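You operate a simulated robot arm through the tools that you are given. There is no shell and no other tool.

You are at the controls of a simulated robot arm. One attempt, no reset.

## Task
Run the turner on mid and scour the tint off its right seam.
Fine: the seam on the turner's tube; use the green pad and put it back; switch the turner off after; leave the dial and the other seams. What is to be rubbed or washed off counts as gone when no trace of it is left.

The check looks at the end state, three seconds after you hand in, the way a careful person would. Anything else that was tipped, shoved, dropped, spilled or broken makes it a failure.

## Robot
A 6-joint arm with a three-finger gripper, fixed in place. Base frame: the origin is on the floor under the middle of its stand, x ahead of it, y to its left, z up. Units: cm, degrees, N and s.
It reaches about 121.3 cm from its shoulder. Its first joint turns from -166.0 to 166.0 degrees. Payload 4.89 kg.
The TCP is the grasp point between the finger pads, 3 cm short of the fingertips. In the tool frame z runs along the fingers and y along their closing line. The gripper opens to 16.4 cm; its body begins 12.5 cm behind the TCP.
Orientation is that of the tool frame in the base frame, as a unit quaternion [x, y, z, w]. With the fingers straight down and closing along the base's y, the tool's x points along the base's -x, its y along +y and its z along -z.

## Interface
- The arm moves only by the tool drive_tool. Its argument "deltas" is text: rows parted by semicolons, each of 7 numbers parted by spaces: the shift along the tool's x, y, z in cm, then the turn, a rotation vector about the tool's x, y, z in degrees, then the closure, from 0 (fully open) to 1 (shut). In form: x y z ax ay az claw; .... A call has 1 to 20 rows; each row is the pose to reach, as a shift and turn from the pose commanded when the call began, along the tool's axes at that moment. Each row takes 0.2 s and may step no farther than 5 cm and 8.6 degrees from the row before; otherwise, or with a gripper value out of range, the whole call is refused. A pose out of reach is approached as far as the arm can. The call stops where the force on the tool passes 90 N (or 10 N more than at its start, if that is more) or the arm is blocked; 0.2 s more then pass. Each finger travels about 10.8 cm/s and halts on what it meets, pressing with about 29 N; the grip force reading is that of the motor and also rises with nothing between the fingers. The clock runs only during rows and for 0.2 s after the last one: add rows that repeat a pose to give the fingers time. It gives the time, the measured TCP pose, the force on the tool (base axes), the opening and the grip force at its end, in the units of the frame above (readings bear some noise), with the torque about the TCP (base axes, N m) and any sound that the robot's microphone picked up, and new pictures: "pictures" is both (left out), scene, wrist or none.
- Cameras (640 x 400 px; columns grow to the right, rows downward): "scene" is fixed at [21.96, -64.95, 145.57]; the picture's right is [0.84, -0.54, 0.00], its down [-0.21, -0.32, -0.92] and it looks along [0.50, 0.78, -0.38] (base axes); focal length 326 px, centre (320, 200). "wrist" rides on the gripper at [7.6, -0.2, -15.2] in the tool frame; the picture's right is [0.02, 1.00, 0.00], its down [-0.88, 0.02, -0.47] and it looks along [-0.47, 0.01, 0.88] (tool axes); focal length 247 px, centre (320, 200). There is no depth. A picture from a camera that has moved, and an enlarged one, comes with that camera's place and axes in the base frame and with its lens.
- move_column(by): moves the trunk up (or, below 0, down) by that many cm; the arm rides with it, the base frame stays. It gives what a move gives, with no picture.
- enlarge(camera, box): a new picture of the part [left, top, right, bottom] of that camera's present view, enlarged. No time passes.
- finish_job(): hands the job in; it is judged then, once.

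Places have to be worked out from the pictures, the camera data and where the tool is seen. Open the gripper and draw the arm clear of the work before you hand the job in, unless the task says otherwise.

The tools are called after "Emit:" by a JSON object that holds its "api" and its "payload". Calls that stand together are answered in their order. drive_tool: Moves the arm, as the interface text tells. Its arguments: {"type":"object","properties":{"deltas":{"type":"string"},"pictures":{"type":"string","enum":["both","scene","wrist","none"]}},"required":["deltas"]} The other tools are called the same way: move_column (by) moves the trunk up or down; enlarge (camera, box) takes an enlarged picture of a part of a camera's view; finish_job () hands the job in.

At the start:

```text
t: 0.0
eef_pos: [56.27, 28.51, 120.09]
orientation: [0.0, 1.0, 0.0, -0.001]
force: [0.3, -0.3, 0.5]
ft_torque: [-0.03, 0.01, 0.03]
width: 16.39
grip_force: 0.0
trunk travel left (down, up): [-17.5, 21.5]
```

scene: 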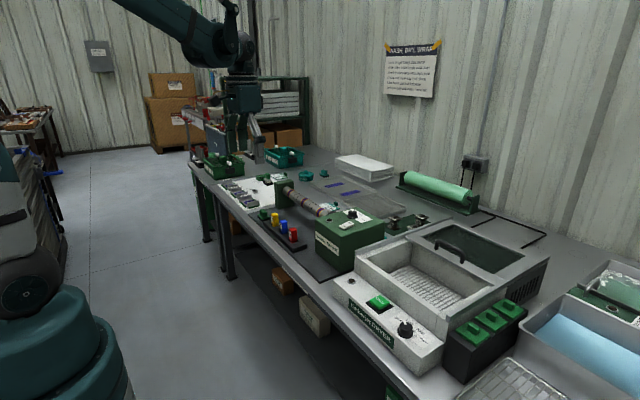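
wrist: 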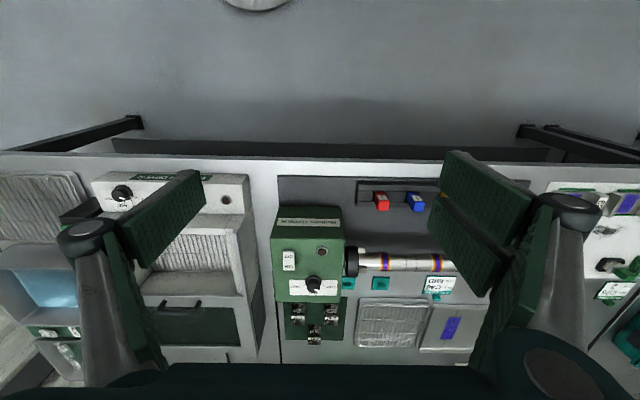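

I'll begin by looking closely at the scene around the turner, the pads and the signs.

Emit:
{"api": "enlarge", "payload": {"camera": "scene", "box": [190, 140, 430, 290]}}

Emit:
{"api": "enlarge", "payload": {"camera": "wrist", "box": [260, 170, 480, 350]}}

Emit:
{"api": "enlarge", "payload": {"camera": "scene", "box": [380, 35, 445, 105]}}

```text
2.67 times, centred on (310, 215) of scene
camera zoom: at [21.96, -64.95, 145.57], right [0.84, -0.54, 0.0], down [-0.21, -0.32, -0.92], along [0.5, 0.78, -0.38], focal length 868 px, centre (347, 160)
```

zoom: 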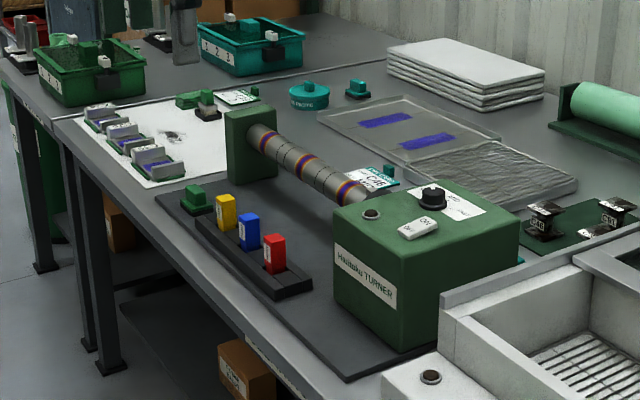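

```text
2.22 times, centred on (370, 260) of wrist
camera zoom: at [48.79, 28.1, 135.48], right [-0.02, 1.0, 0.0], down [0.88, 0.02, 0.47], along [0.47, 0.01, -0.88], focal length 549 px, centre (209, 67)
```

zoom: 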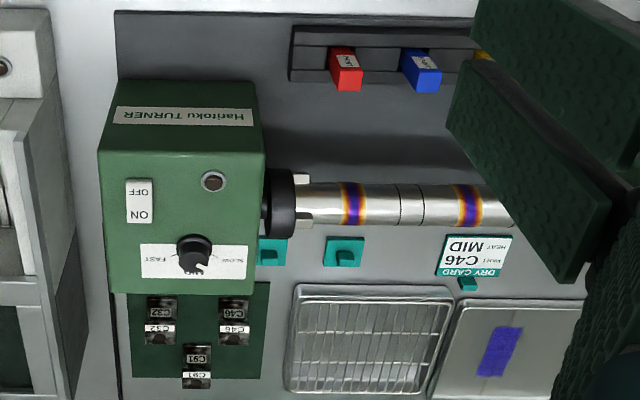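

```text
5.71 times, centred on (412, 70) of scene
camera zoom: at [21.96, -64.95, 145.57], right [0.84, -0.54, 0.0], down [-0.21, -0.32, -0.92], along [0.5, 0.78, -0.38], focal length 1861 px, centre (-209, 943)
```

zoom: 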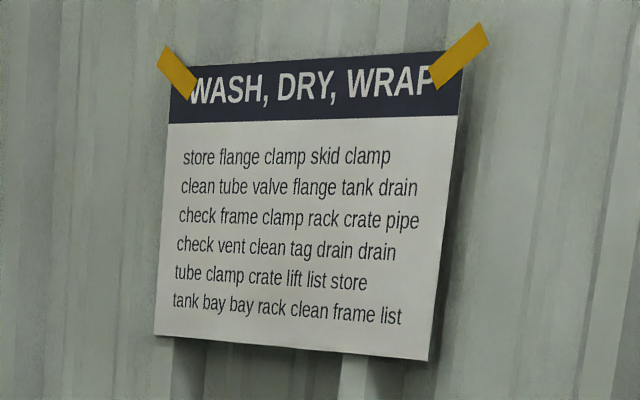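

Now closer looks at the dial, switch, seams and pads.

Emit:
{"api": "enlarge", "payload": {"camera": "wrist", "box": [265, 200, 355, 260]}}

Emit:
{"api": "enlarge", "payload": {"camera": "wrist", "box": [265, 250, 355, 310]}}

Emit:
{"api": "enlarge", "payload": {"camera": "scene", "box": [250, 195, 320, 255]}}

Emit:
{"api": "enlarge", "payload": {"camera": "scene", "box": [265, 175, 345, 225]}}

Emit:
{"api": "enlarge", "payload": {"camera": "scene", "box": [310, 190, 400, 250]}}

```text
6.67 times, centred on (310, 230) of wrist
camera zoom: at [48.79, 28.1, 135.48], right [-0.02, 1.0, 0.0], down [0.88, 0.02, 0.47], along [0.47, 0.01, -0.88], focal length 1646 px, centre (387, 0)
```

zoom: 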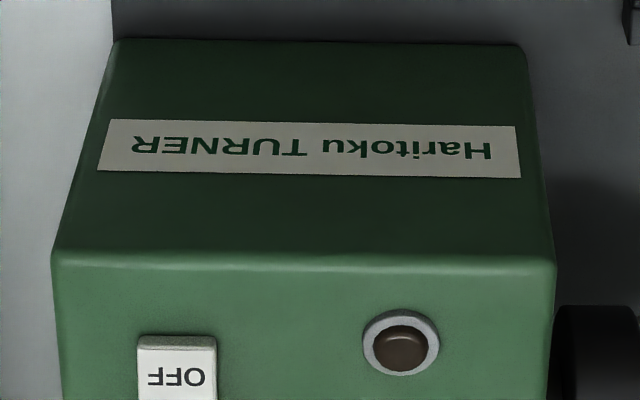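

```text
6.67 times, centred on (310, 280) of wrist
camera zoom: at [48.79, 28.1, 135.48], right [-0.02, 1.0, 0.0], down [0.88, 0.02, 0.47], along [0.47, 0.01, -0.88], focal length 1646 px, centre (387, -333)
```

zoom: 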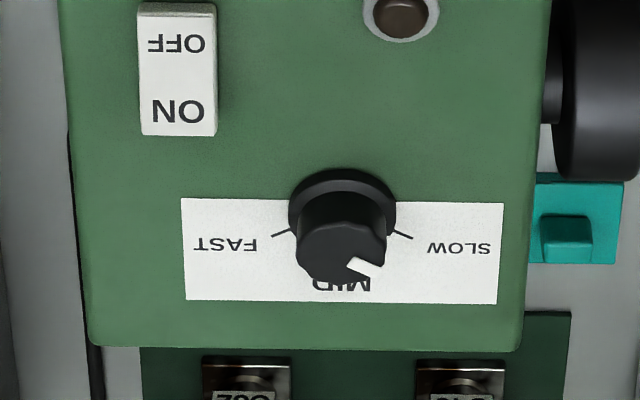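

```text
6.67 times, centred on (285, 225) of scene
camera zoom: at [21.96, -64.95, 145.57], right [0.84, -0.54, 0.0], down [-0.21, -0.32, -0.92], along [0.5, 0.78, -0.38], focal length 2171 px, centre (553, 33)
```

zoom: 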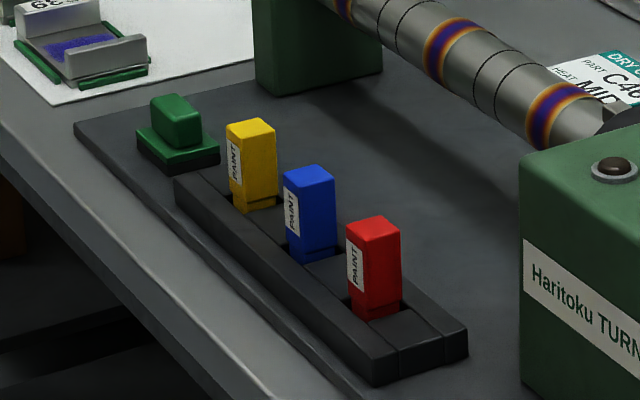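

```text
8.00 times, centred on (305, 200) of scene
camera zoom: at [21.96, -64.95, 145.57], right [0.84, -0.54, 0.0], down [-0.21, -0.32, -0.92], along [0.5, 0.78, -0.38], focal length 2605 px, centre (440, 200)
```

zoom: 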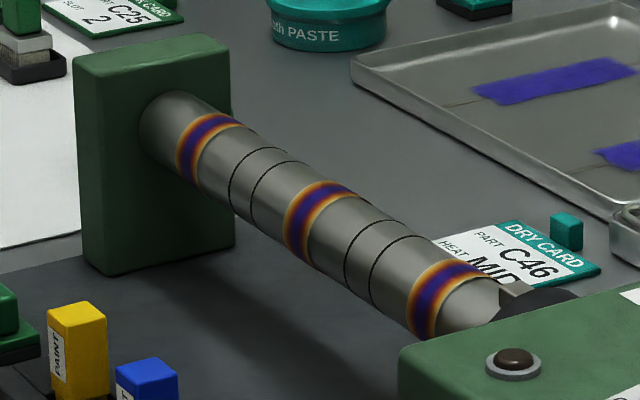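

```text
6.67 times, centred on (355, 220) of scene
camera zoom: at [21.96, -64.95, 145.57], right [0.84, -0.54, 0.0], down [-0.21, -0.32, -0.92], along [0.5, 0.78, -0.38], focal length 2171 px, centre (87, 67)
```

zoom: 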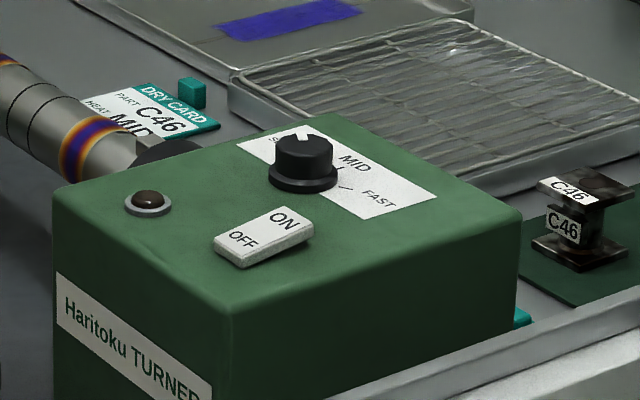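

The dial pointer seems to sit between SLOW and MID; I need a more careful view. I'll look at the other pad-like items as well before moving.

Emit:
{"api": "enlarge", "payload": {"camera": "scene", "box": [215, 155, 345, 225]}}

Emit:
{"api": "enlarge", "payload": {"camera": "scene", "box": [335, 200, 375, 235]}}

Emit:
{"api": "enlarge", "payload": {"camera": "scene", "box": [245, 175, 295, 210]}}

Emit:
{"api": "enlarge", "payload": {"camera": "wrist", "box": [340, 180, 480, 300]}}

Emit:
{"api": "enlarge", "payload": {"camera": "wrist", "box": [540, 170, 640, 400]}}

```text
4.92 times, centred on (280, 190) of scene
camera zoom: at [21.96, -64.95, 145.57], right [0.84, -0.54, 0.0], down [-0.21, -0.32, -0.92], along [0.5, 0.78, -0.38], focal length 1603 px, centre (517, 249)
```

zoom: 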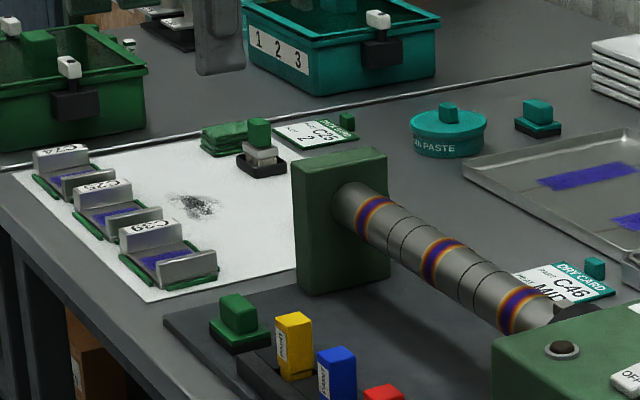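

```text
11.43 times, centred on (355, 218) of scene
camera zoom: at [21.96, -64.95, 145.57], right [0.84, -0.54, 0.0], down [-0.21, -0.32, -0.92], along [0.5, 0.78, -0.38], focal length 3722 px, centre (-80, 0)
```

zoom: 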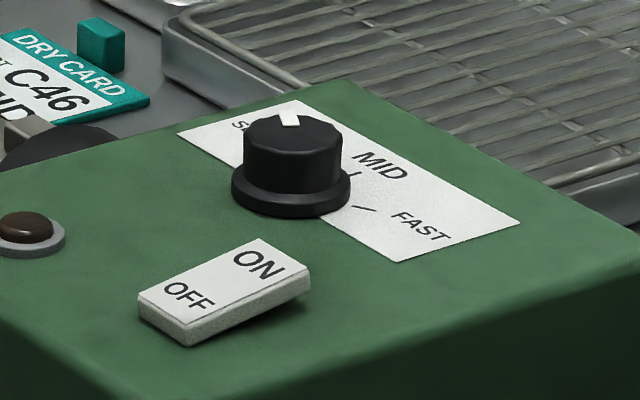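

```text
11.43 times, centred on (270, 192) of scene
camera zoom: at [21.96, -64.95, 145.57], right [0.84, -0.54, 0.0], down [-0.21, -0.32, -0.92], along [0.5, 0.78, -0.38], focal length 3722 px, centre (891, 286)
```

zoom: 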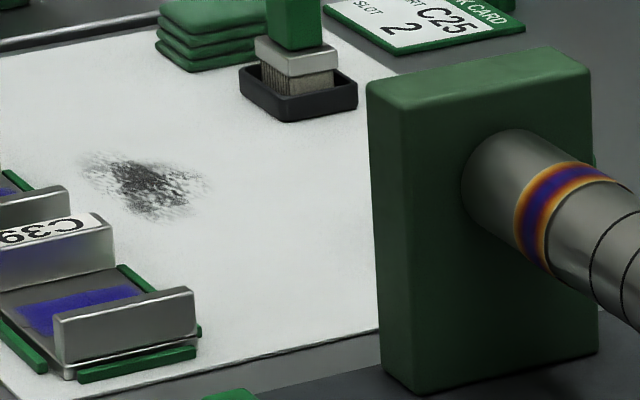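

```text
3.33 times, centred on (410, 240) of wrist
camera zoom: at [48.79, 28.1, 135.48], right [-0.02, 1.0, 0.0], down [0.88, 0.02, 0.47], along [0.47, 0.01, -0.88], focal length 823 px, centre (20, 67)
```

zoom: 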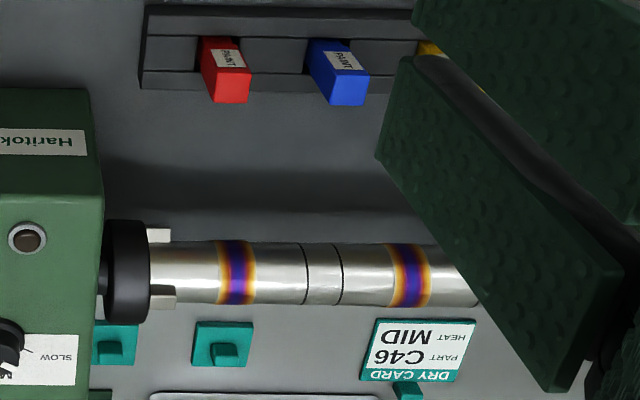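

```text
1.74 times, centred on (590, 285) of wrist
camera zoom: at [48.79, 28.1, 135.48], right [-0.02, 1.0, 0.0], down [0.88, 0.02, 0.47], along [0.47, 0.01, -0.88], focal length 430 px, centre (-150, 52)
```

zoom: 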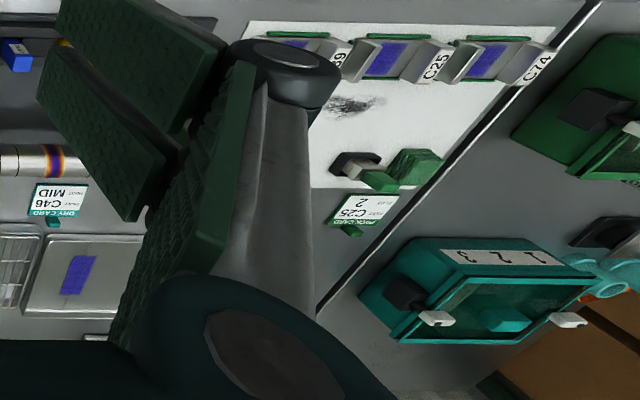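

The dial pointer looks to be on SLOW, with the turner's top at z≈90 (dial ≈ (96, 27.5), switch ≈ (89, 21.5), right seam ≈ (93, 46.3)). I'll move the wrist camera closer over the turner, staying high, to confirm.

Emit:
{"api": "drive_tool", "payload": {"deltas": "-4.6 0 1.3 0 0 0 0; -9.2 0 2.6 0 0 0 0; -13.8 0 3.9 0 0 0 0; -18.4 0 5.2 0 0 0 0; -23 0 6.5 0 0 0 0; -27.6 0 7.8 0 0 0 0; -27.6 0 7.8 0 0 0 0", "pictures": "both"}}

```text
t: 1.6
eef_pos: [84.12, 28.51, 112.39]
orientation: [0.0, 1.0, 0.001, 0.0]
force: [0.7, 0.6, -0.8]
ft_torque: [-0.1, 0.19, 0.0]
width: 16.37
grip_force: 0.2
trunk travel left (down, up): [-17.5, 21.5]
camera wrist: at [76.51, 28.29, 127.74], right [-0.02, 1.0, 0.0], down [0.88, 0.02, 0.47], along [0.47, 0.01, -0.88], focal length 247 px, centre (320, 200)
```

scene: 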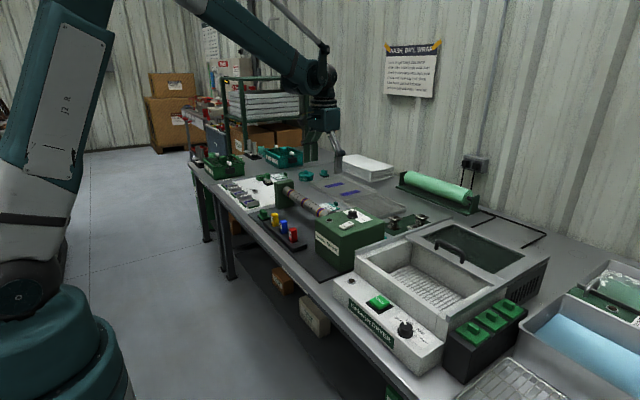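
wrist: 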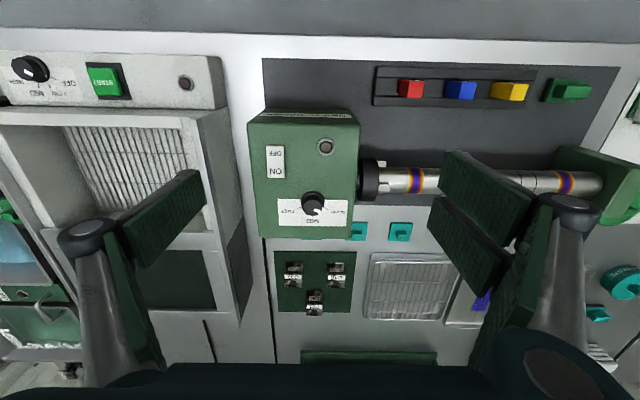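

Emit:
{"api": "enlarge", "payload": {"camera": "wrist", "box": [245, 130, 365, 245]}}

Emit:
{"api": "enlarge", "payload": {"camera": "wrist", "box": [360, 55, 620, 215]}}

Emit:
{"api": "enlarge", "payload": {"camera": "wrist", "box": [285, 180, 345, 220]}}

```text
3.48 times, centred on (305, 188) of wrist
camera zoom: at [76.51, 28.29, 127.74], right [-0.02, 1.0, 0.0], down [0.88, 0.02, 0.47], along [0.47, 0.01, -0.88], focal length 859 px, centre (372, 244)
```

zoom: 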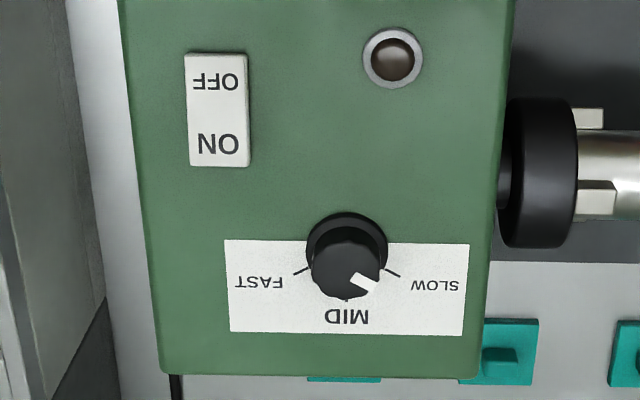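

```text
2.46 times, centred on (490, 135) of wrist
camera zoom: at [76.51, 28.29, 127.74], right [-0.02, 1.0, 0.0], down [0.88, 0.02, 0.47], along [0.47, 0.01, -0.88], focal length 608 px, centre (-98, 360)
```

zoom: 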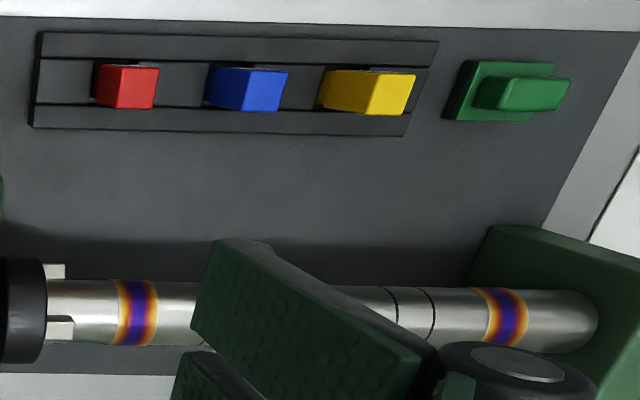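

```text
10.00 times, centred on (315, 200) of wrist
camera zoom: at [76.51, 28.29, 127.74], right [-0.02, 1.0, 0.0], down [0.88, 0.02, 0.47], along [0.47, 0.01, -0.88], focal length 2470 px, centre (370, 200)
```

zoom: 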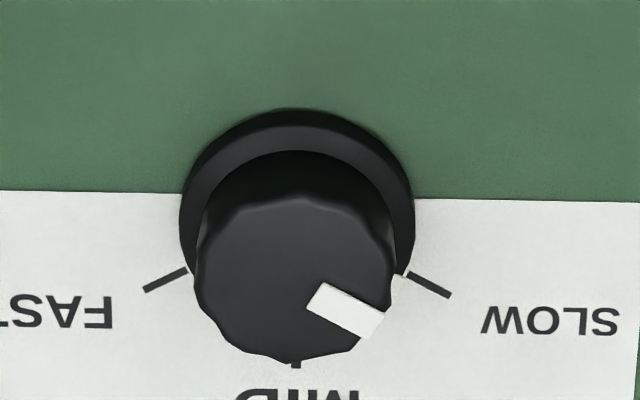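

The pointer is exactly on SLOW (about 30° off the +y direction); MID is straight ahead (+x), so 60° clockwise from above. I'll close the gripper up here to learn how the fingers look when shut.

Emit:
{"api": "drive_tool", "payload": {"deltas": "0 0 0 0 0 0 0.5; 0 0 0 0 0 0 1; 0 0 0 0 0 0 1; 0 0 0 0 0 0 1; 0 0 0 0 0 0 1; 0 0 0 0 0 0 1", "pictures": "both"}}

```text
t: 3.0
eef_pos: [83.98, 28.59, 112.52]
orientation: [0.0, 1.0, -0.001, 0.0]
force: [-0.7, 0.3, -0.1]
ft_torque: [-0.02, -0.01, 0.01]
width: 0.01
grip_force: 28.9
trunk travel left (down, up): [-17.5, 21.5]
camera wrist: at [76.37, 28.28, 127.81], right [-0.02, 1.0, 0.0], down [0.88, 0.02, 0.47], along [0.47, 0.01, -0.88], focal length 247 px, centre (320, 200)
```

scene: 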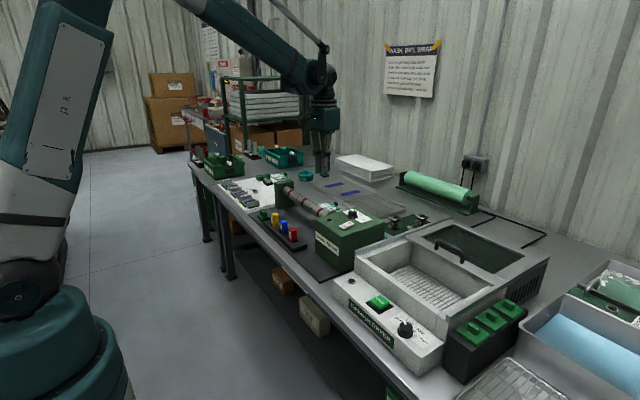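
wrist: 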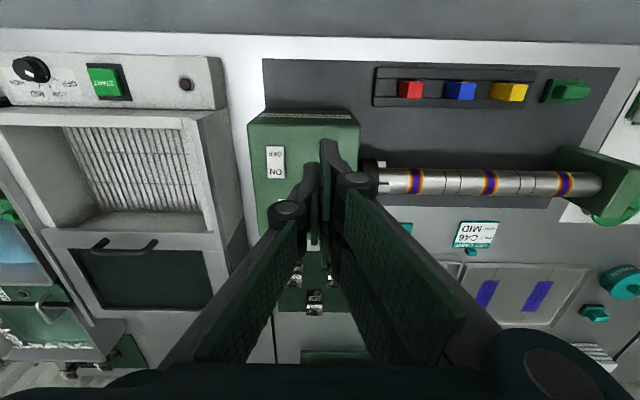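

Emit:
{"api": "enlarge", "payload": {"camera": "wrist", "box": [180, 120, 480, 370]}}

Emit:
{"api": "enlarge", "payload": {"camera": "scene", "box": [285, 80, 365, 200]}}

Emit:
{"api": "enlarge", "payload": {"camera": "wrist", "box": [370, 150, 610, 210]}}

Emit:
{"api": "enlarge", "payload": {"camera": "wrist", "box": [530, 70, 600, 115]}}

```text
1.60 times, centred on (330, 245) of wrist
camera zoom: at [76.37, 28.28, 127.81], right [-0.02, 1.0, 0.0], down [0.88, 0.02, 0.47], along [0.47, 0.01, -0.88], focal length 395 px, centre (304, 128)
```

zoom: 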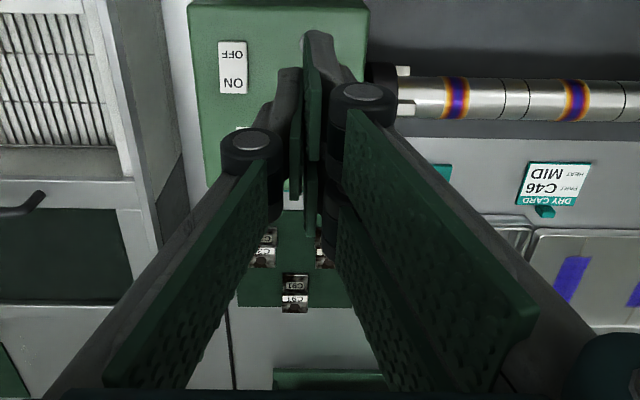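

```text
3.33 times, centred on (325, 140) of scene
camera zoom: at [21.96, -64.95, 145.57], right [0.84, -0.54, 0.0], down [-0.21, -0.32, -0.92], along [0.5, 0.78, -0.38], focal length 1086 px, centre (303, 400)
```

zoom: 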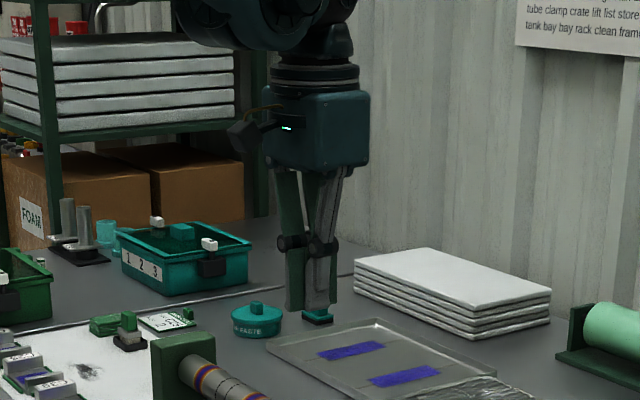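

```text
2.67 times, centred on (490, 180) of wrist
camera zoom: at [76.37, 28.28, 127.81], right [-0.02, 1.0, 0.0], down [0.88, 0.02, 0.47], along [0.47, 0.01, -0.88], focal length 659 px, centre (-133, 253)
```

zoom: 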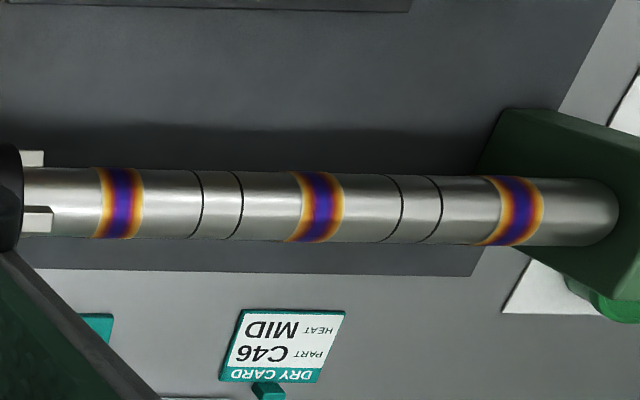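

```text
8.89 times, centred on (565, 92) of wrist
camera zoom: at [76.37, 28.28, 127.81], right [-0.02, 1.0, 0.0], down [0.88, 0.02, 0.47], along [0.47, 0.01, -0.88], focal length 2195 px, centre (-1858, 1156)
```

zoom: 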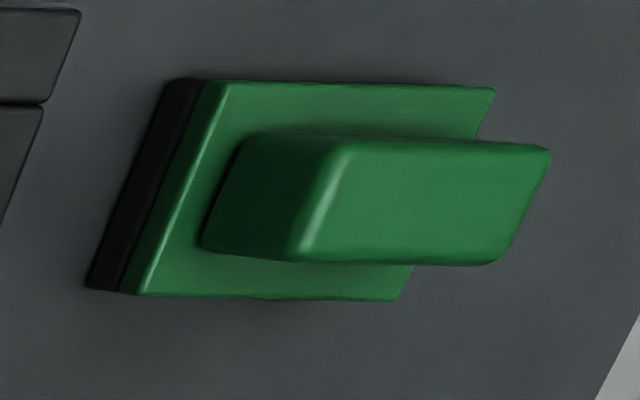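

Closed, one middle finger meets two outer fingers spread about ±2 cm, which suits a round knob. I'll open again and go lower over the dial to get its position and height more exactly.

Emit:
{"api": "drive_tool", "payload": {"deltas": "0 0 0 0 0 0 0; -0.5 -0.25 3 0 0 0 0; -1 -0.5 6 0 0 0 0; -1.5 -0.75 9 0 0 0 0; -2 -1 12.4 0 0 0 0; -2 -1 12.4 0 0 0 0; -2 -1 12.4 0 0 0 0; -2 -1 12.4 0 0 0 0", "pictures": "both"}}

```text
t: 4.8
eef_pos: [85.97, 27.47, 100.08]
orientation: [0.0, 1.0, 0.0, 0.0]
force: [-0.3, -0.7, 0.1]
ft_torque: [0.01, -0.01, 0.02]
width: 16.39
grip_force: 0.2
trunk travel left (down, up): [-17.5, 21.5]
camera wrist: at [78.42, 27.16, 115.34], right [-0.02, 1.0, 0.0], down [0.88, 0.02, 0.47], along [0.47, 0.01, -0.88], focal length 247 px, centre (320, 200)
```

scene: 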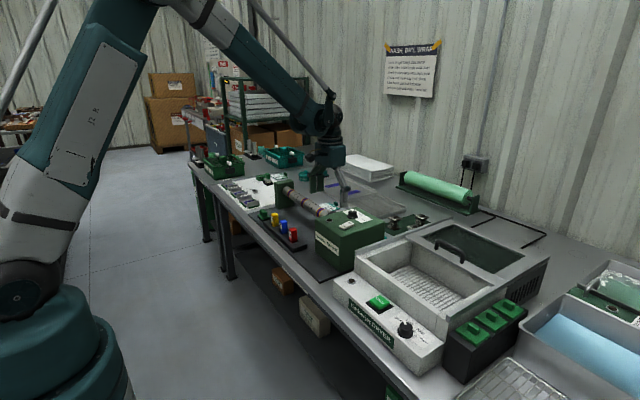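
wrist: 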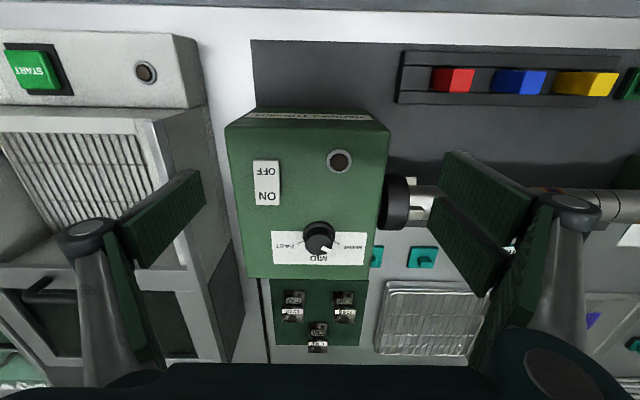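

Emit:
{"api": "enlarge", "payload": {"camera": "wrist", "box": [240, 140, 400, 270]}}

Emit:
{"api": "enlarge", "payload": {"camera": "wrist", "box": [290, 215, 350, 255]}}

Emit:
{"api": "enlarge", "payload": {"camera": "wrist", "box": [240, 150, 290, 215]}}

```text
3.08 times, centred on (320, 205) of wrist
camera zoom: at [78.42, 27.16, 115.34], right [-0.02, 1.0, 0.0], down [0.88, 0.02, 0.47], along [0.47, 0.01, -0.88], focal length 760 px, centre (320, 185)
```

zoom: 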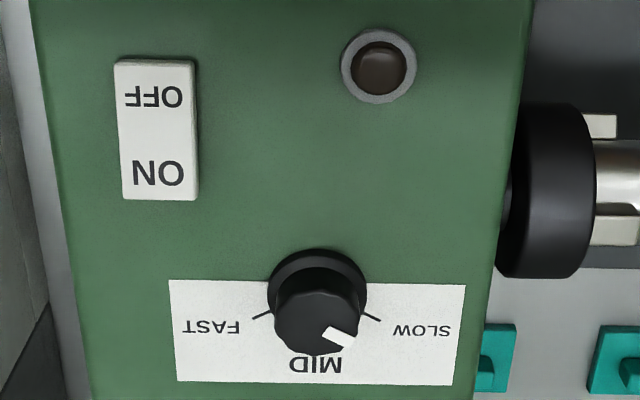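

```text
10.00 times, centred on (320, 235) of wrist
camera zoom: at [78.42, 27.16, 115.34], right [-0.02, 1.0, 0.0], down [0.88, 0.02, 0.47], along [0.47, 0.01, -0.88], focal length 2470 px, centre (320, -150)
```

zoom: 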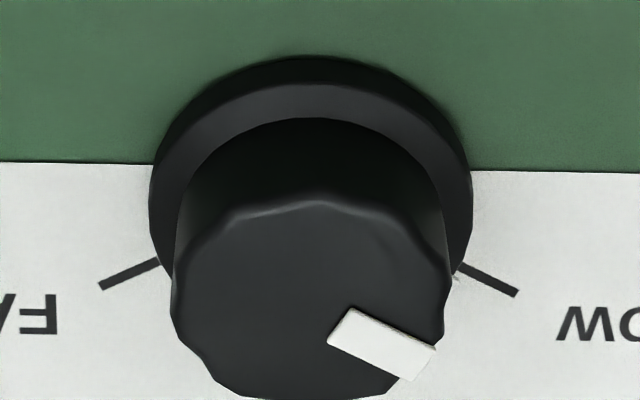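

```text
6.15 times, centred on (265, 182) of wrist
camera zoom: at [78.42, 27.16, 115.34], right [-0.02, 1.0, 0.0], down [0.88, 0.02, 0.47], along [0.47, 0.01, -0.88], focal length 1520 px, centre (658, 308)
```

zoom: 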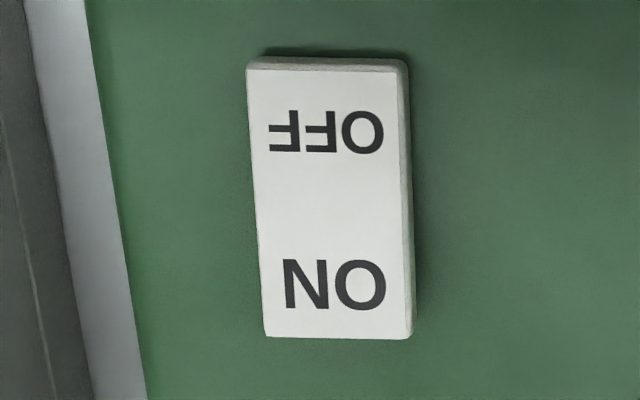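

Using both views, I place the panel at z≈89.5, the knob at about (97.0, 27.45) with its top at z≈91.8. I'll half-close the fingers and hover just above the knob to verify alignment.

Emit:
{"api": "drive_tool", "payload": {"deltas": "-3 0 0 0 0 0 0.5; -6.5 0 0 0 0 0 0.5; -9.5 0 1 0 0 0 0.5; -11 0 3 0 0 0 0.5; -11 0 3 0 0 0 0.5; -11 0 3 0 0 0 0.5", "pictures": "both"}}

```text
t: 6.2
eef_pos: [96.9, 27.53, 97.03]
orientation: [0.0, 1.0, 0.001, 0.0]
force: [1.0, 0.0, -0.9]
ft_torque: [0.01, 0.06, -0.01]
width: 8.22
grip_force: 0.1
trunk travel left (down, up): [-17.5, 21.5]
camera wrist: at [89.4, 27.16, 112.29], right [-0.02, 1.0, 0.0], down [0.88, 0.02, 0.47], along [0.47, 0.01, -0.88], focal length 247 px, centre (320, 200)
```

scene: 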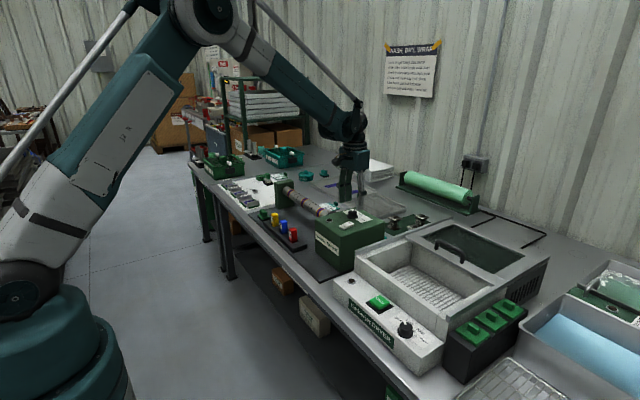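
wrist: 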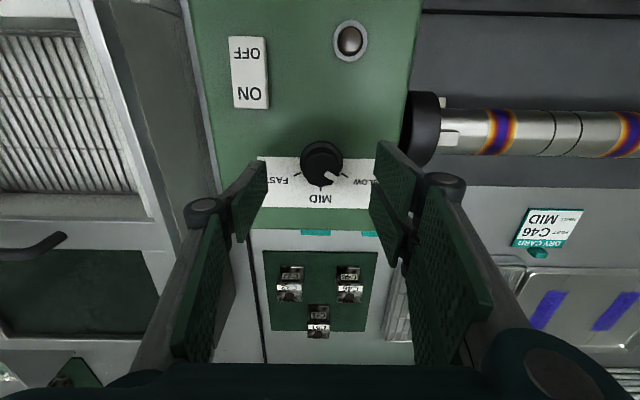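

Emit:
{"api": "enlarge", "payload": {"camera": "wrist", "box": [220, 110, 440, 270]}}

Emit:
{"api": "enlarge", "payload": {"camera": "wrist", "box": [290, 135, 360, 200]}}

Emit:
{"api": "enlarge", "payload": {"camera": "scene", "box": [310, 150, 400, 250]}}

```text
2.50 times, centred on (330, 190) of wrist
camera zoom: at [89.4, 27.16, 112.29], right [-0.02, 1.0, 0.0], down [0.88, 0.02, 0.47], along [0.47, 0.01, -0.88], focal length 617 px, centre (295, 225)
```

zoom: 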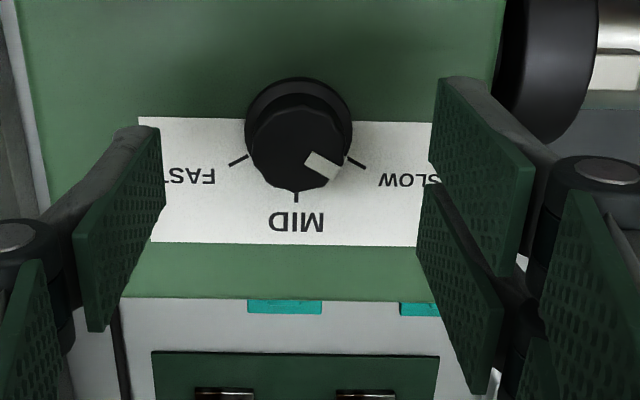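

```text
6.15 times, centred on (325, 168) of wrist
camera zoom: at [89.4, 27.16, 112.29], right [-0.02, 1.0, 0.0], down [0.88, 0.02, 0.47], along [0.47, 0.01, -0.88], focal length 1520 px, centre (289, 400)
```

zoom: 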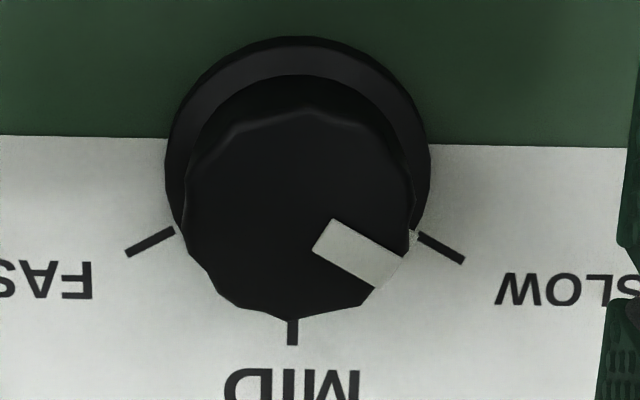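

```text
4.00 times, centred on (355, 200) of scene
camera zoom: at [21.96, -64.95, 145.57], right [0.84, -0.54, 0.0], down [-0.21, -0.32, -0.92], along [0.5, 0.78, -0.38], focal length 1303 px, centre (180, 200)
```

zoom: 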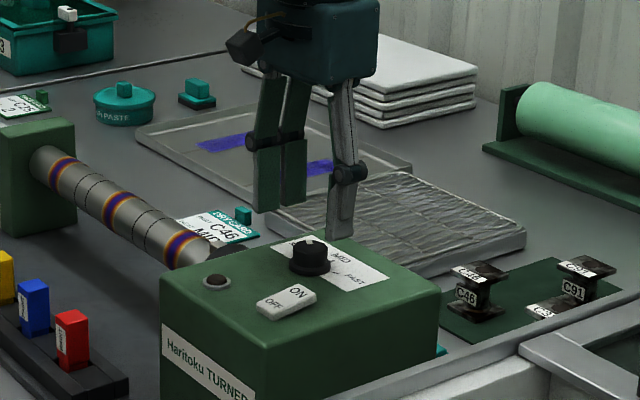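

The scene view matches my estimate well, and the close wrist view puts the knob at about (97.25, 27.5). I'll descend around it so that the tips sit just above the panel, then close on it.

Emit:
{"api": "drive_tool", "payload": {"deltas": "-0.25 0 1.5 0 0 0 0.5; -0.25 0 2.7 0 0 0 0.5; -0.25 0 3.3 0 0 0 0.5; -0.25 0 3.6 0 0 0 0.5", "pictures": "both"}}

```text
t: 7.2
eef_pos: [97.31, 27.33, 93.36]
orientation: [0.0, 1.0, 0.0, 0.0]
force: [0.7, 0.6, 0.1]
ft_torque: [0.02, 0.03, 0.0]
width: 8.18
grip_force: 0.1
trunk travel left (down, up): [-17.5, 21.5]
camera wrist: at [89.7, 27.12, 108.72], right [-0.02, 1.0, 0.0], down [0.88, 0.02, 0.47], along [0.47, 0.01, -0.88], focal length 247 px, centre (320, 200)
```

scene: 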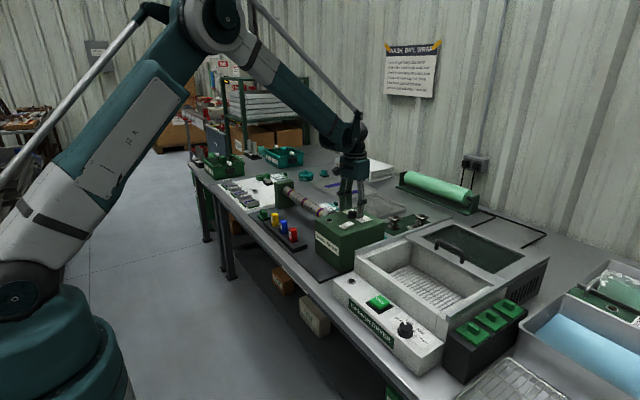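
wrist: 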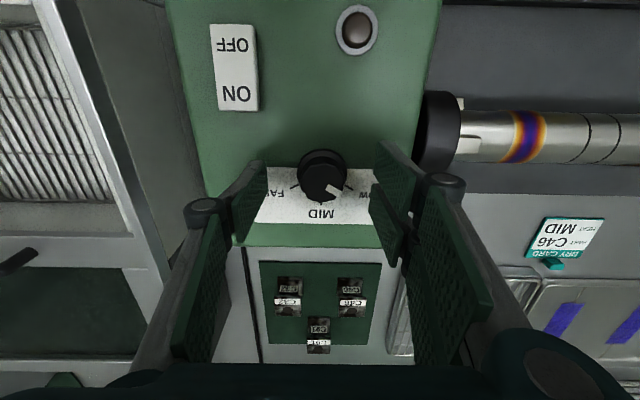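

Emit:
{"api": "enlarge", "payload": {"camera": "wrist", "box": [230, 130, 420, 270]}}

Emit:
{"api": "enlarge", "payload": {"camera": "scene", "box": [320, 170, 390, 250]}}

```text
2.86 times, centred on (325, 200) of wrist
camera zoom: at [89.7, 27.12, 108.72], right [-0.02, 1.0, 0.0], down [0.88, 0.02, 0.47], along [0.47, 0.01, -0.88], focal length 706 px, centre (306, 200)
```

zoom: 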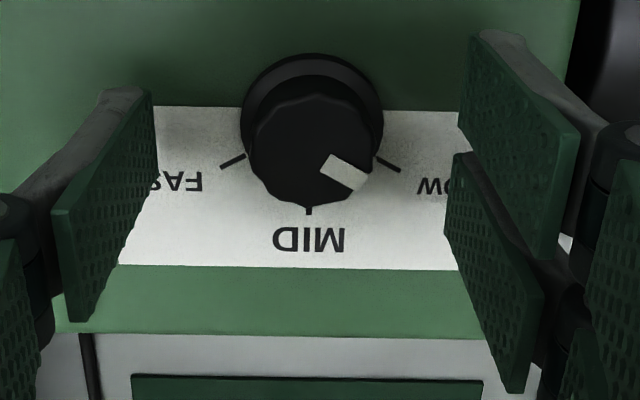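

```text
5.00 times, centred on (355, 210) of scene
camera zoom: at [21.96, -64.95, 145.57], right [0.84, -0.54, 0.0], down [-0.21, -0.32, -0.92], along [0.5, 0.78, -0.38], focal length 1628 px, centre (145, 150)
```

zoom: 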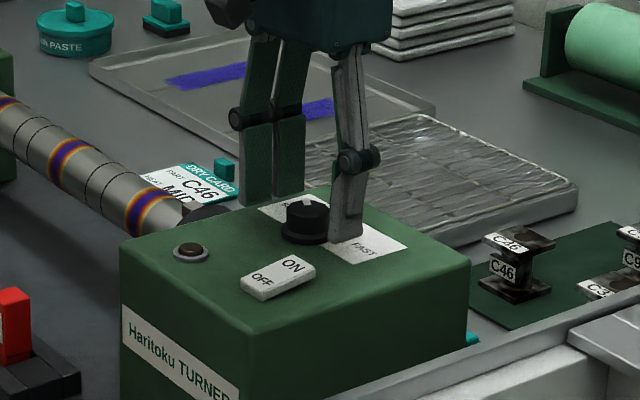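

The tips sit just above the panel and straddle the knob. Closing on it now.

Emit:
{"api": "drive_tool", "payload": {"deltas": "0 0 0 0 0 0 0.7; 0 0 0 0 0 0 0.85; 0 0 0 0 0 0 0.9; 0 0 0 0 0 0 0.9", "pictures": "both"}}

```text
t: 8.2
eef_pos: [97.31, 27.62, 93.39]
orientation: [-0.001, 1.0, 0.001, 0.0]
force: [5.4, 20.9, 2.0]
ft_torque: [0.72, -0.2, 0.05]
width: 3.28
grip_force: 45.0
trunk travel left (down, up): [-17.5, 21.5]
camera wrist: at [89.69, 27.27, 108.71], right [-0.02, 1.0, 0.0], down [0.88, 0.02, 0.47], along [0.47, 0.01, -0.88], focal length 247 px, centre (320, 200)
```

scene: 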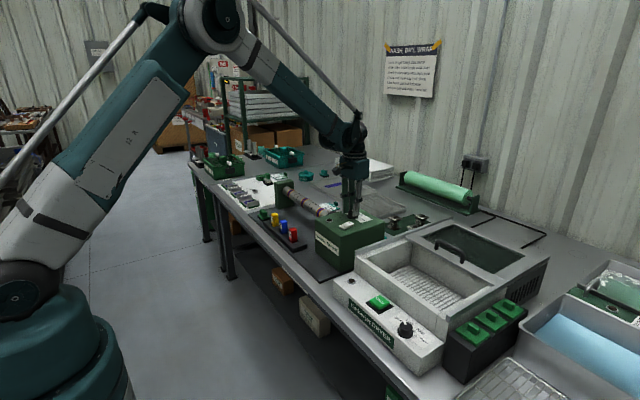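
wrist: 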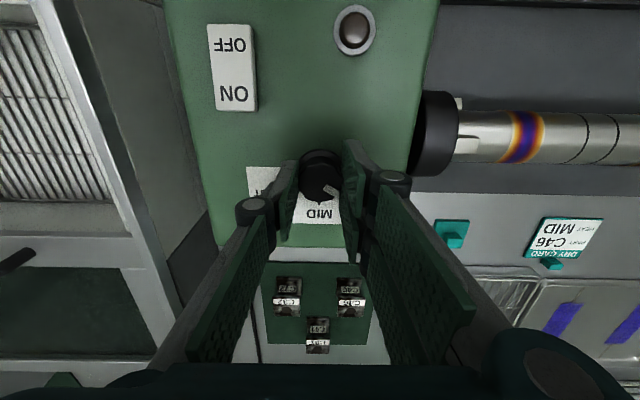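

The grip on the knob is firm (3.28 cm wide) with a slight sideways load, so I'll ease the tool +0.12 cm in y and turn 30° clockwise first to see how the knob follows.

Emit:
{"api": "drive_tool", "payload": {"deltas": "0 0.12 0 0 0 0 0.9; 0 0.12 0 0 0 6 0.9; 0 0.12 0 0 0 12 0.9; 0 0.12 0 0 0 18 0.9; 0 0.12 0 0 0 24 0.9; 0 0.12 0 0 0 30 0.9; 0 0.12 0 0 0 30 0.9", "pictures": "both"}}

```text
t: 9.8
eef_pos: [97.26, 27.66, 93.42]
orientation: [0.259, 0.966, 0.0, 0.001]
force: [37.2, 34.2, 31.4]
ft_torque: [1.11, -1.17, 0.12]
width: 3.27
grip_force: 45.4
trunk travel left (down, up): [-17.5, 21.5]
camera wrist: at [90.63, 31.24, 108.7], right [0.48, 0.88, 0.0], down [0.77, -0.42, 0.47], along [0.42, -0.23, -0.88], focal length 247 px, centre (320, 200)
```

scene: 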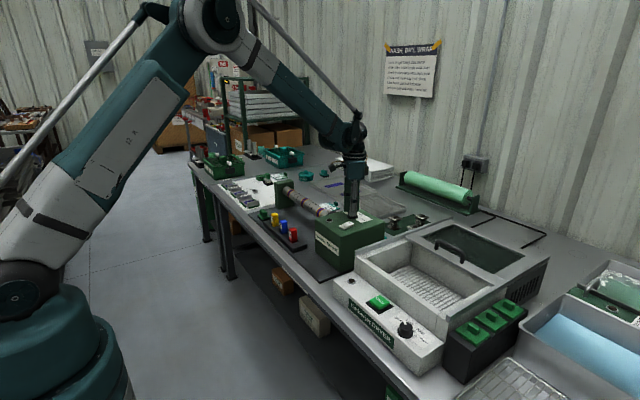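
wrist: 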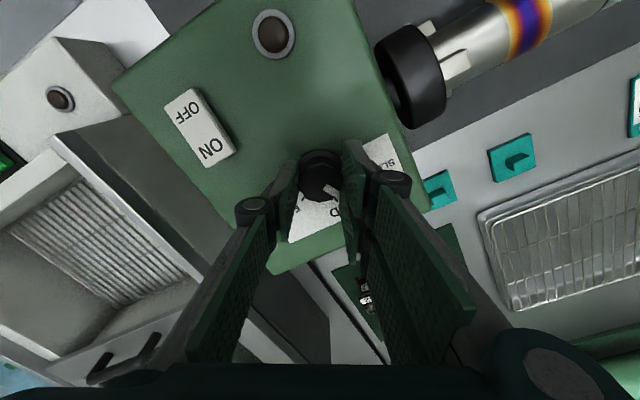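

Emit:
{"api": "enlarge", "payload": {"camera": "wrist", "box": [270, 120, 400, 240]}}

Emit:
{"api": "enlarge", "payload": {"camera": "scene", "box": [320, 170, 390, 250]}}

```text
3.33 times, centred on (335, 180) of wrist
camera zoom: at [90.63, 31.24, 108.7], right [0.48, 0.88, 0.0], down [0.77, -0.42, 0.47], along [0.42, -0.23, -0.88], focal length 823 px, centre (270, 267)
```

zoom: 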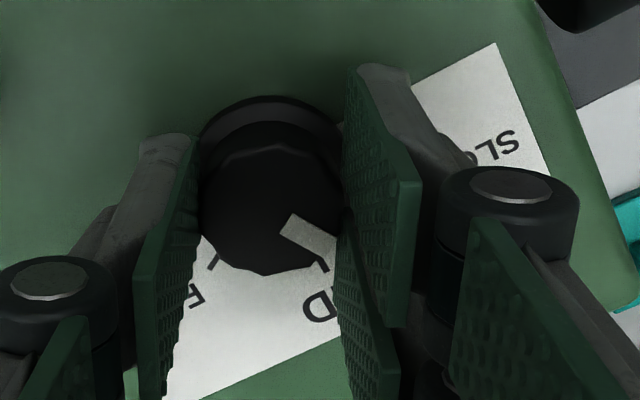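

```text
5.00 times, centred on (355, 210) of scene
camera zoom: at [21.96, -64.95, 145.57], right [0.84, -0.54, 0.0], down [-0.21, -0.32, -0.92], along [0.5, 0.78, -0.38], focal length 1628 px, centre (145, 150)
```

zoom: 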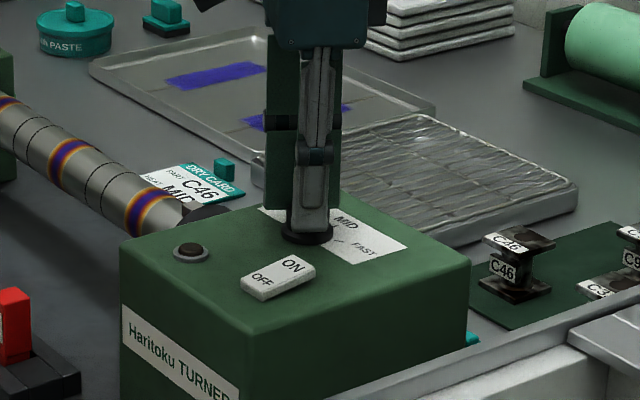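

The knob turned with the gripper (pointer moved about 30°). The load on the tool points along tool +y, so I'll ease that way slightly and see whether it drops before turning the rest.

Emit:
{"api": "drive_tool", "payload": {"deltas": "0 0.1 -0.05 0 0 0 0.9; 0 0.1 -0.05 0 0 0 0.9", "pictures": "none"}}

```text
t: 10.4
eef_pos: [97.29, 27.62, 93.4]
orientation: [0.258, 0.966, 0.0, 0.0]
force: [30.1, 28.1, 19.8]
ft_torque: [0.57, -1.37, 0.08]
width: 3.26
grip_force: 45.0
trunk travel left (down, up): [-17.5, 21.5]
```

Easing does reduce the load (about 100 N/cm sideways). I'll ease further toward zero load before continuing the turn.

Emit:
{"api": "drive_tool", "payload": {"deltas": "-0.05 0.2 -0.05 0 0 0 0.9; -0.1 0.35 -0.1 0 0 0 0.9; -0.1 0.35 -0.1 0 0 0 0.9", "pictures": "none"}}

```text
t: 11.2
eef_pos: [97.38, 27.6, 93.37]
orientation: [0.259, 0.966, -0.001, -0.002]
force: [-40.2, -12.7, -25.4]
ft_torque: [0.03, 0.96, -0.08]
width: 3.3
grip_force: 45.3
trunk travel left (down, up): [-17.5, 21.5]
```

That overshot a little; I'll step back about half to balance the load.

Emit:
{"api": "drive_tool", "payload": {"deltas": "0.08 -0.13 0.05 0 0 0 0.9; 0.08 -0.13 0.05 0 0 0 0.9", "pictures": "none"}}

```text
t: 11.8
eef_pos: [97.38, 27.54, 93.4]
orientation: [0.259, 0.966, 0.0, -0.001]
force: [-34.7, -22.4, -27.8]
ft_torque: [-0.36, 0.87, -0.09]
width: 3.3
grip_force: 45.4
trunk travel left (down, up): [-17.5, 21.5]
```

Emit:
{"api": "drive_tool", "payload": {"deltas": "0 0 0 0 0 0 0.9; 0 0 0 0 0 0 0.9; 0 0 0 0 0 0 0.9; 0 0 0 0 0 0 0.9; 0 0 0 0 0 0 0.9", "pictures": "none"}}

```text
t: 13.0
eef_pos: [97.37, 27.57, 93.47]
orientation: [0.258, 0.966, 0.0, 0.0]
force: [-37.7, -35.7, -33.1]
ft_torque: [-0.62, 0.89, -0.06]
width: 3.3
grip_force: 45.1
trunk travel left (down, up): [-17.5, 21.5]
```

The load winds up slowly whenever the commanded spot differs from where the knob holds the tool, about (97.33, 27.60, 93.41). I'll command that spot and finish the remaining 30° turn in the same call.

Emit:
{"api": "drive_tool", "payload": {"deltas": "-0.04 -0.16 0.05 0 0 0 0.9; -0.08 -0.31 0.09 0 0 2 0.9; -0.08 -0.31 0.09 0 0 8 0.9; -0.08 -0.31 0.09 0 0 14 0.9; -0.08 -0.31 0.09 0 0 20 0.9; -0.08 -0.31 0.09 0 0 26 0.9; -0.08 -0.31 0.09 0 0 30 0.9; -0.08 -0.31 0.09 0 0 30 0.9", "pictures": "both"}}

```text
t: 14.8
eef_pos: [97.4, 27.73, 93.4]
orientation: [0.5, 0.866, 0.001, 0.001]
force: [36.4, 33.6, 30.0]
ft_torque: [1.21, -1.28, 0.1]
width: 3.26
grip_force: 45.0
trunk travel left (down, up): [-17.5, 21.5]
camera wrist: at [93.48, 34.1, 108.76], right [0.85, 0.52, 0.0], down [0.46, -0.75, 0.47], along [0.25, -0.4, -0.88], focal length 247 px, centre (320, 200)
```

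scene: 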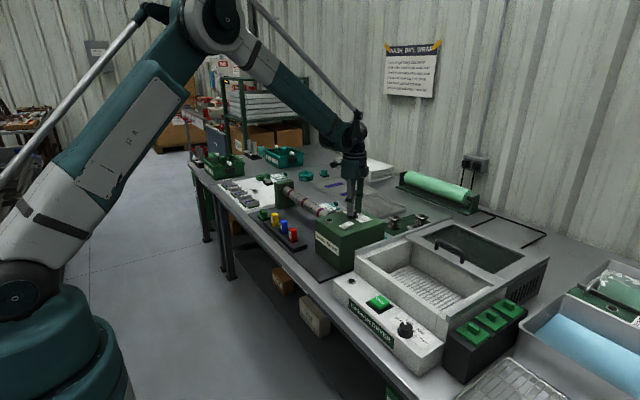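
wrist: 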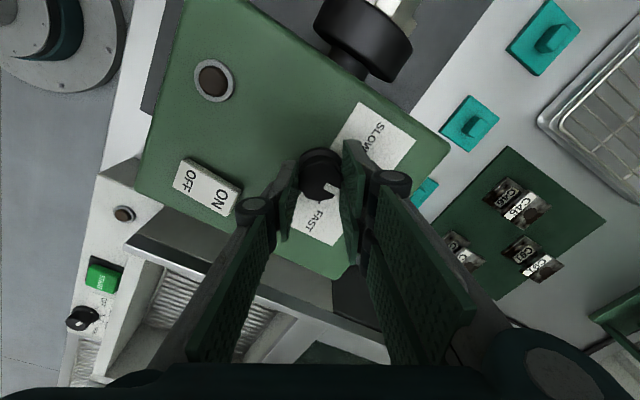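

The turn reached 60°. I'll release gently with a small opening and lift straight up, then look at the pointer.

Emit:
{"api": "drive_tool", "payload": {"deltas": "0 0 0 0 0 0 0.72; 0 0 0 0 0 0 0.7; 0 0 0 0 0 0 0.7; 0 0 -1.5 0 0 0 0.7; 0 0 -4 0 0 0 0.7; 0 0 -7 0 0 0 0.7; 0 0 -7 0 0 0 0.7", "pictures": "wrist"}}

```text
t: 16.4
eef_pos: [97.15, 27.6, 100.32]
orientation: [0.501, 0.866, 0.0, 0.0]
force: [-1.9, -1.6, 0.3]
ft_torque: [0.0, -0.02, -0.01]
width: 4.91
grip_force: 0.1
trunk travel left (down, up): [-17.5, 21.5]
camera wrist: at [93.32, 33.95, 115.59], right [0.85, 0.52, 0.0], down [0.46, -0.75, 0.47], along [0.25, -0.4, -0.88], focal length 247 px, centre (320, 200)
```

wrist: 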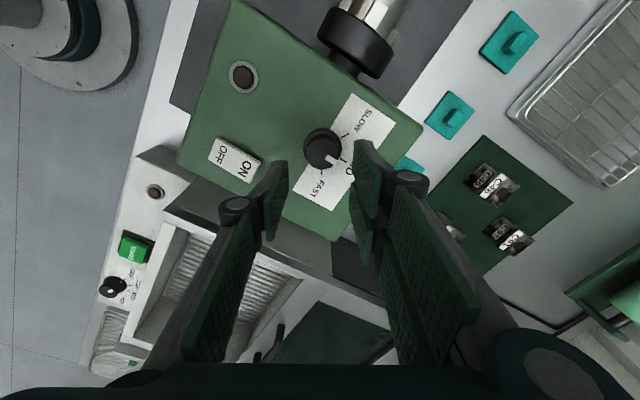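

Emit:
{"api": "enlarge", "payload": {"camera": "wrist", "box": [280, 90, 400, 220]}}

Emit:
{"api": "drive_tool", "payload": {"deltas": "1 0 0 0 0 -8 0.7; 2 0 0 0 0 -16 0.7; 3 0 0 0 0 -24 0.7; 4 0 0 0 0 -32 0.7; 5 0 0 0 0 -40 0.7; 6 0 0 0 0 -48 0.7; 7 0 0 0 0 -56 0.7; 7 0 0 0 0 -60 0.5; 7 0 0 0 0 -60 0.3", "pictures": "wrist"}}

```text
3.08 times, centred on (340, 155) of wrist
camera zoom: at [93.32, 33.95, 115.59], right [0.85, 0.52, 0.0], down [0.46, -0.75, 0.47], along [0.25, -0.4, -0.88], focal length 760 px, centre (258, 338)
```

zoom: 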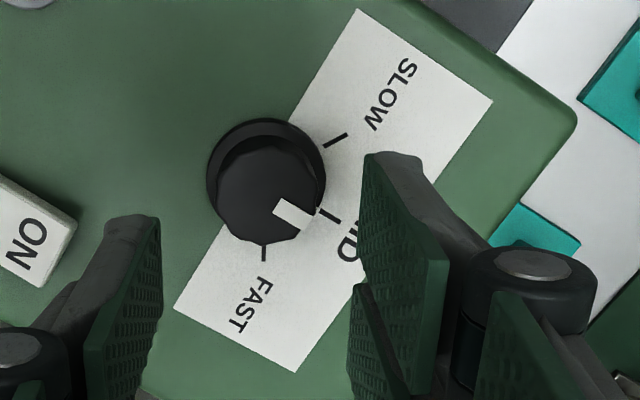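

```text
t: 18.4
eef_pos: [93.91, 33.57, 100.32]
orientation: [0.0, 1.0, 0.001, 0.0]
force: [-0.3, 0.7, 0.1]
ft_torque: [0.0, 0.0, 0.01]
width: 11.48
grip_force: 0.0
trunk travel left (down, up): [-17.5, 21.5]
camera wrist: at [86.29, 33.31, 115.64], right [-0.02, 1.0, 0.0], down [0.88, 0.02, 0.47], along [0.47, 0.01, -0.88], focal length 247 px, centre (320, 200)
```

wrist: 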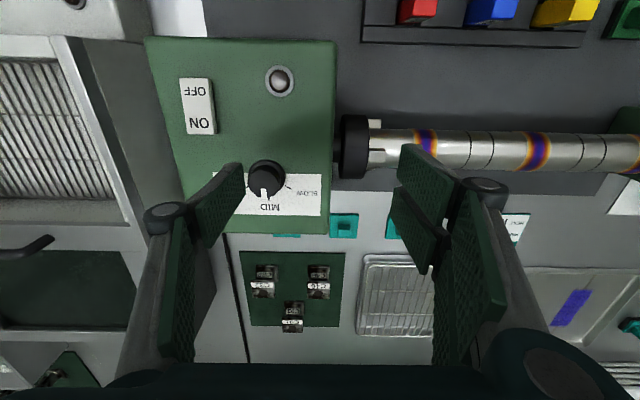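

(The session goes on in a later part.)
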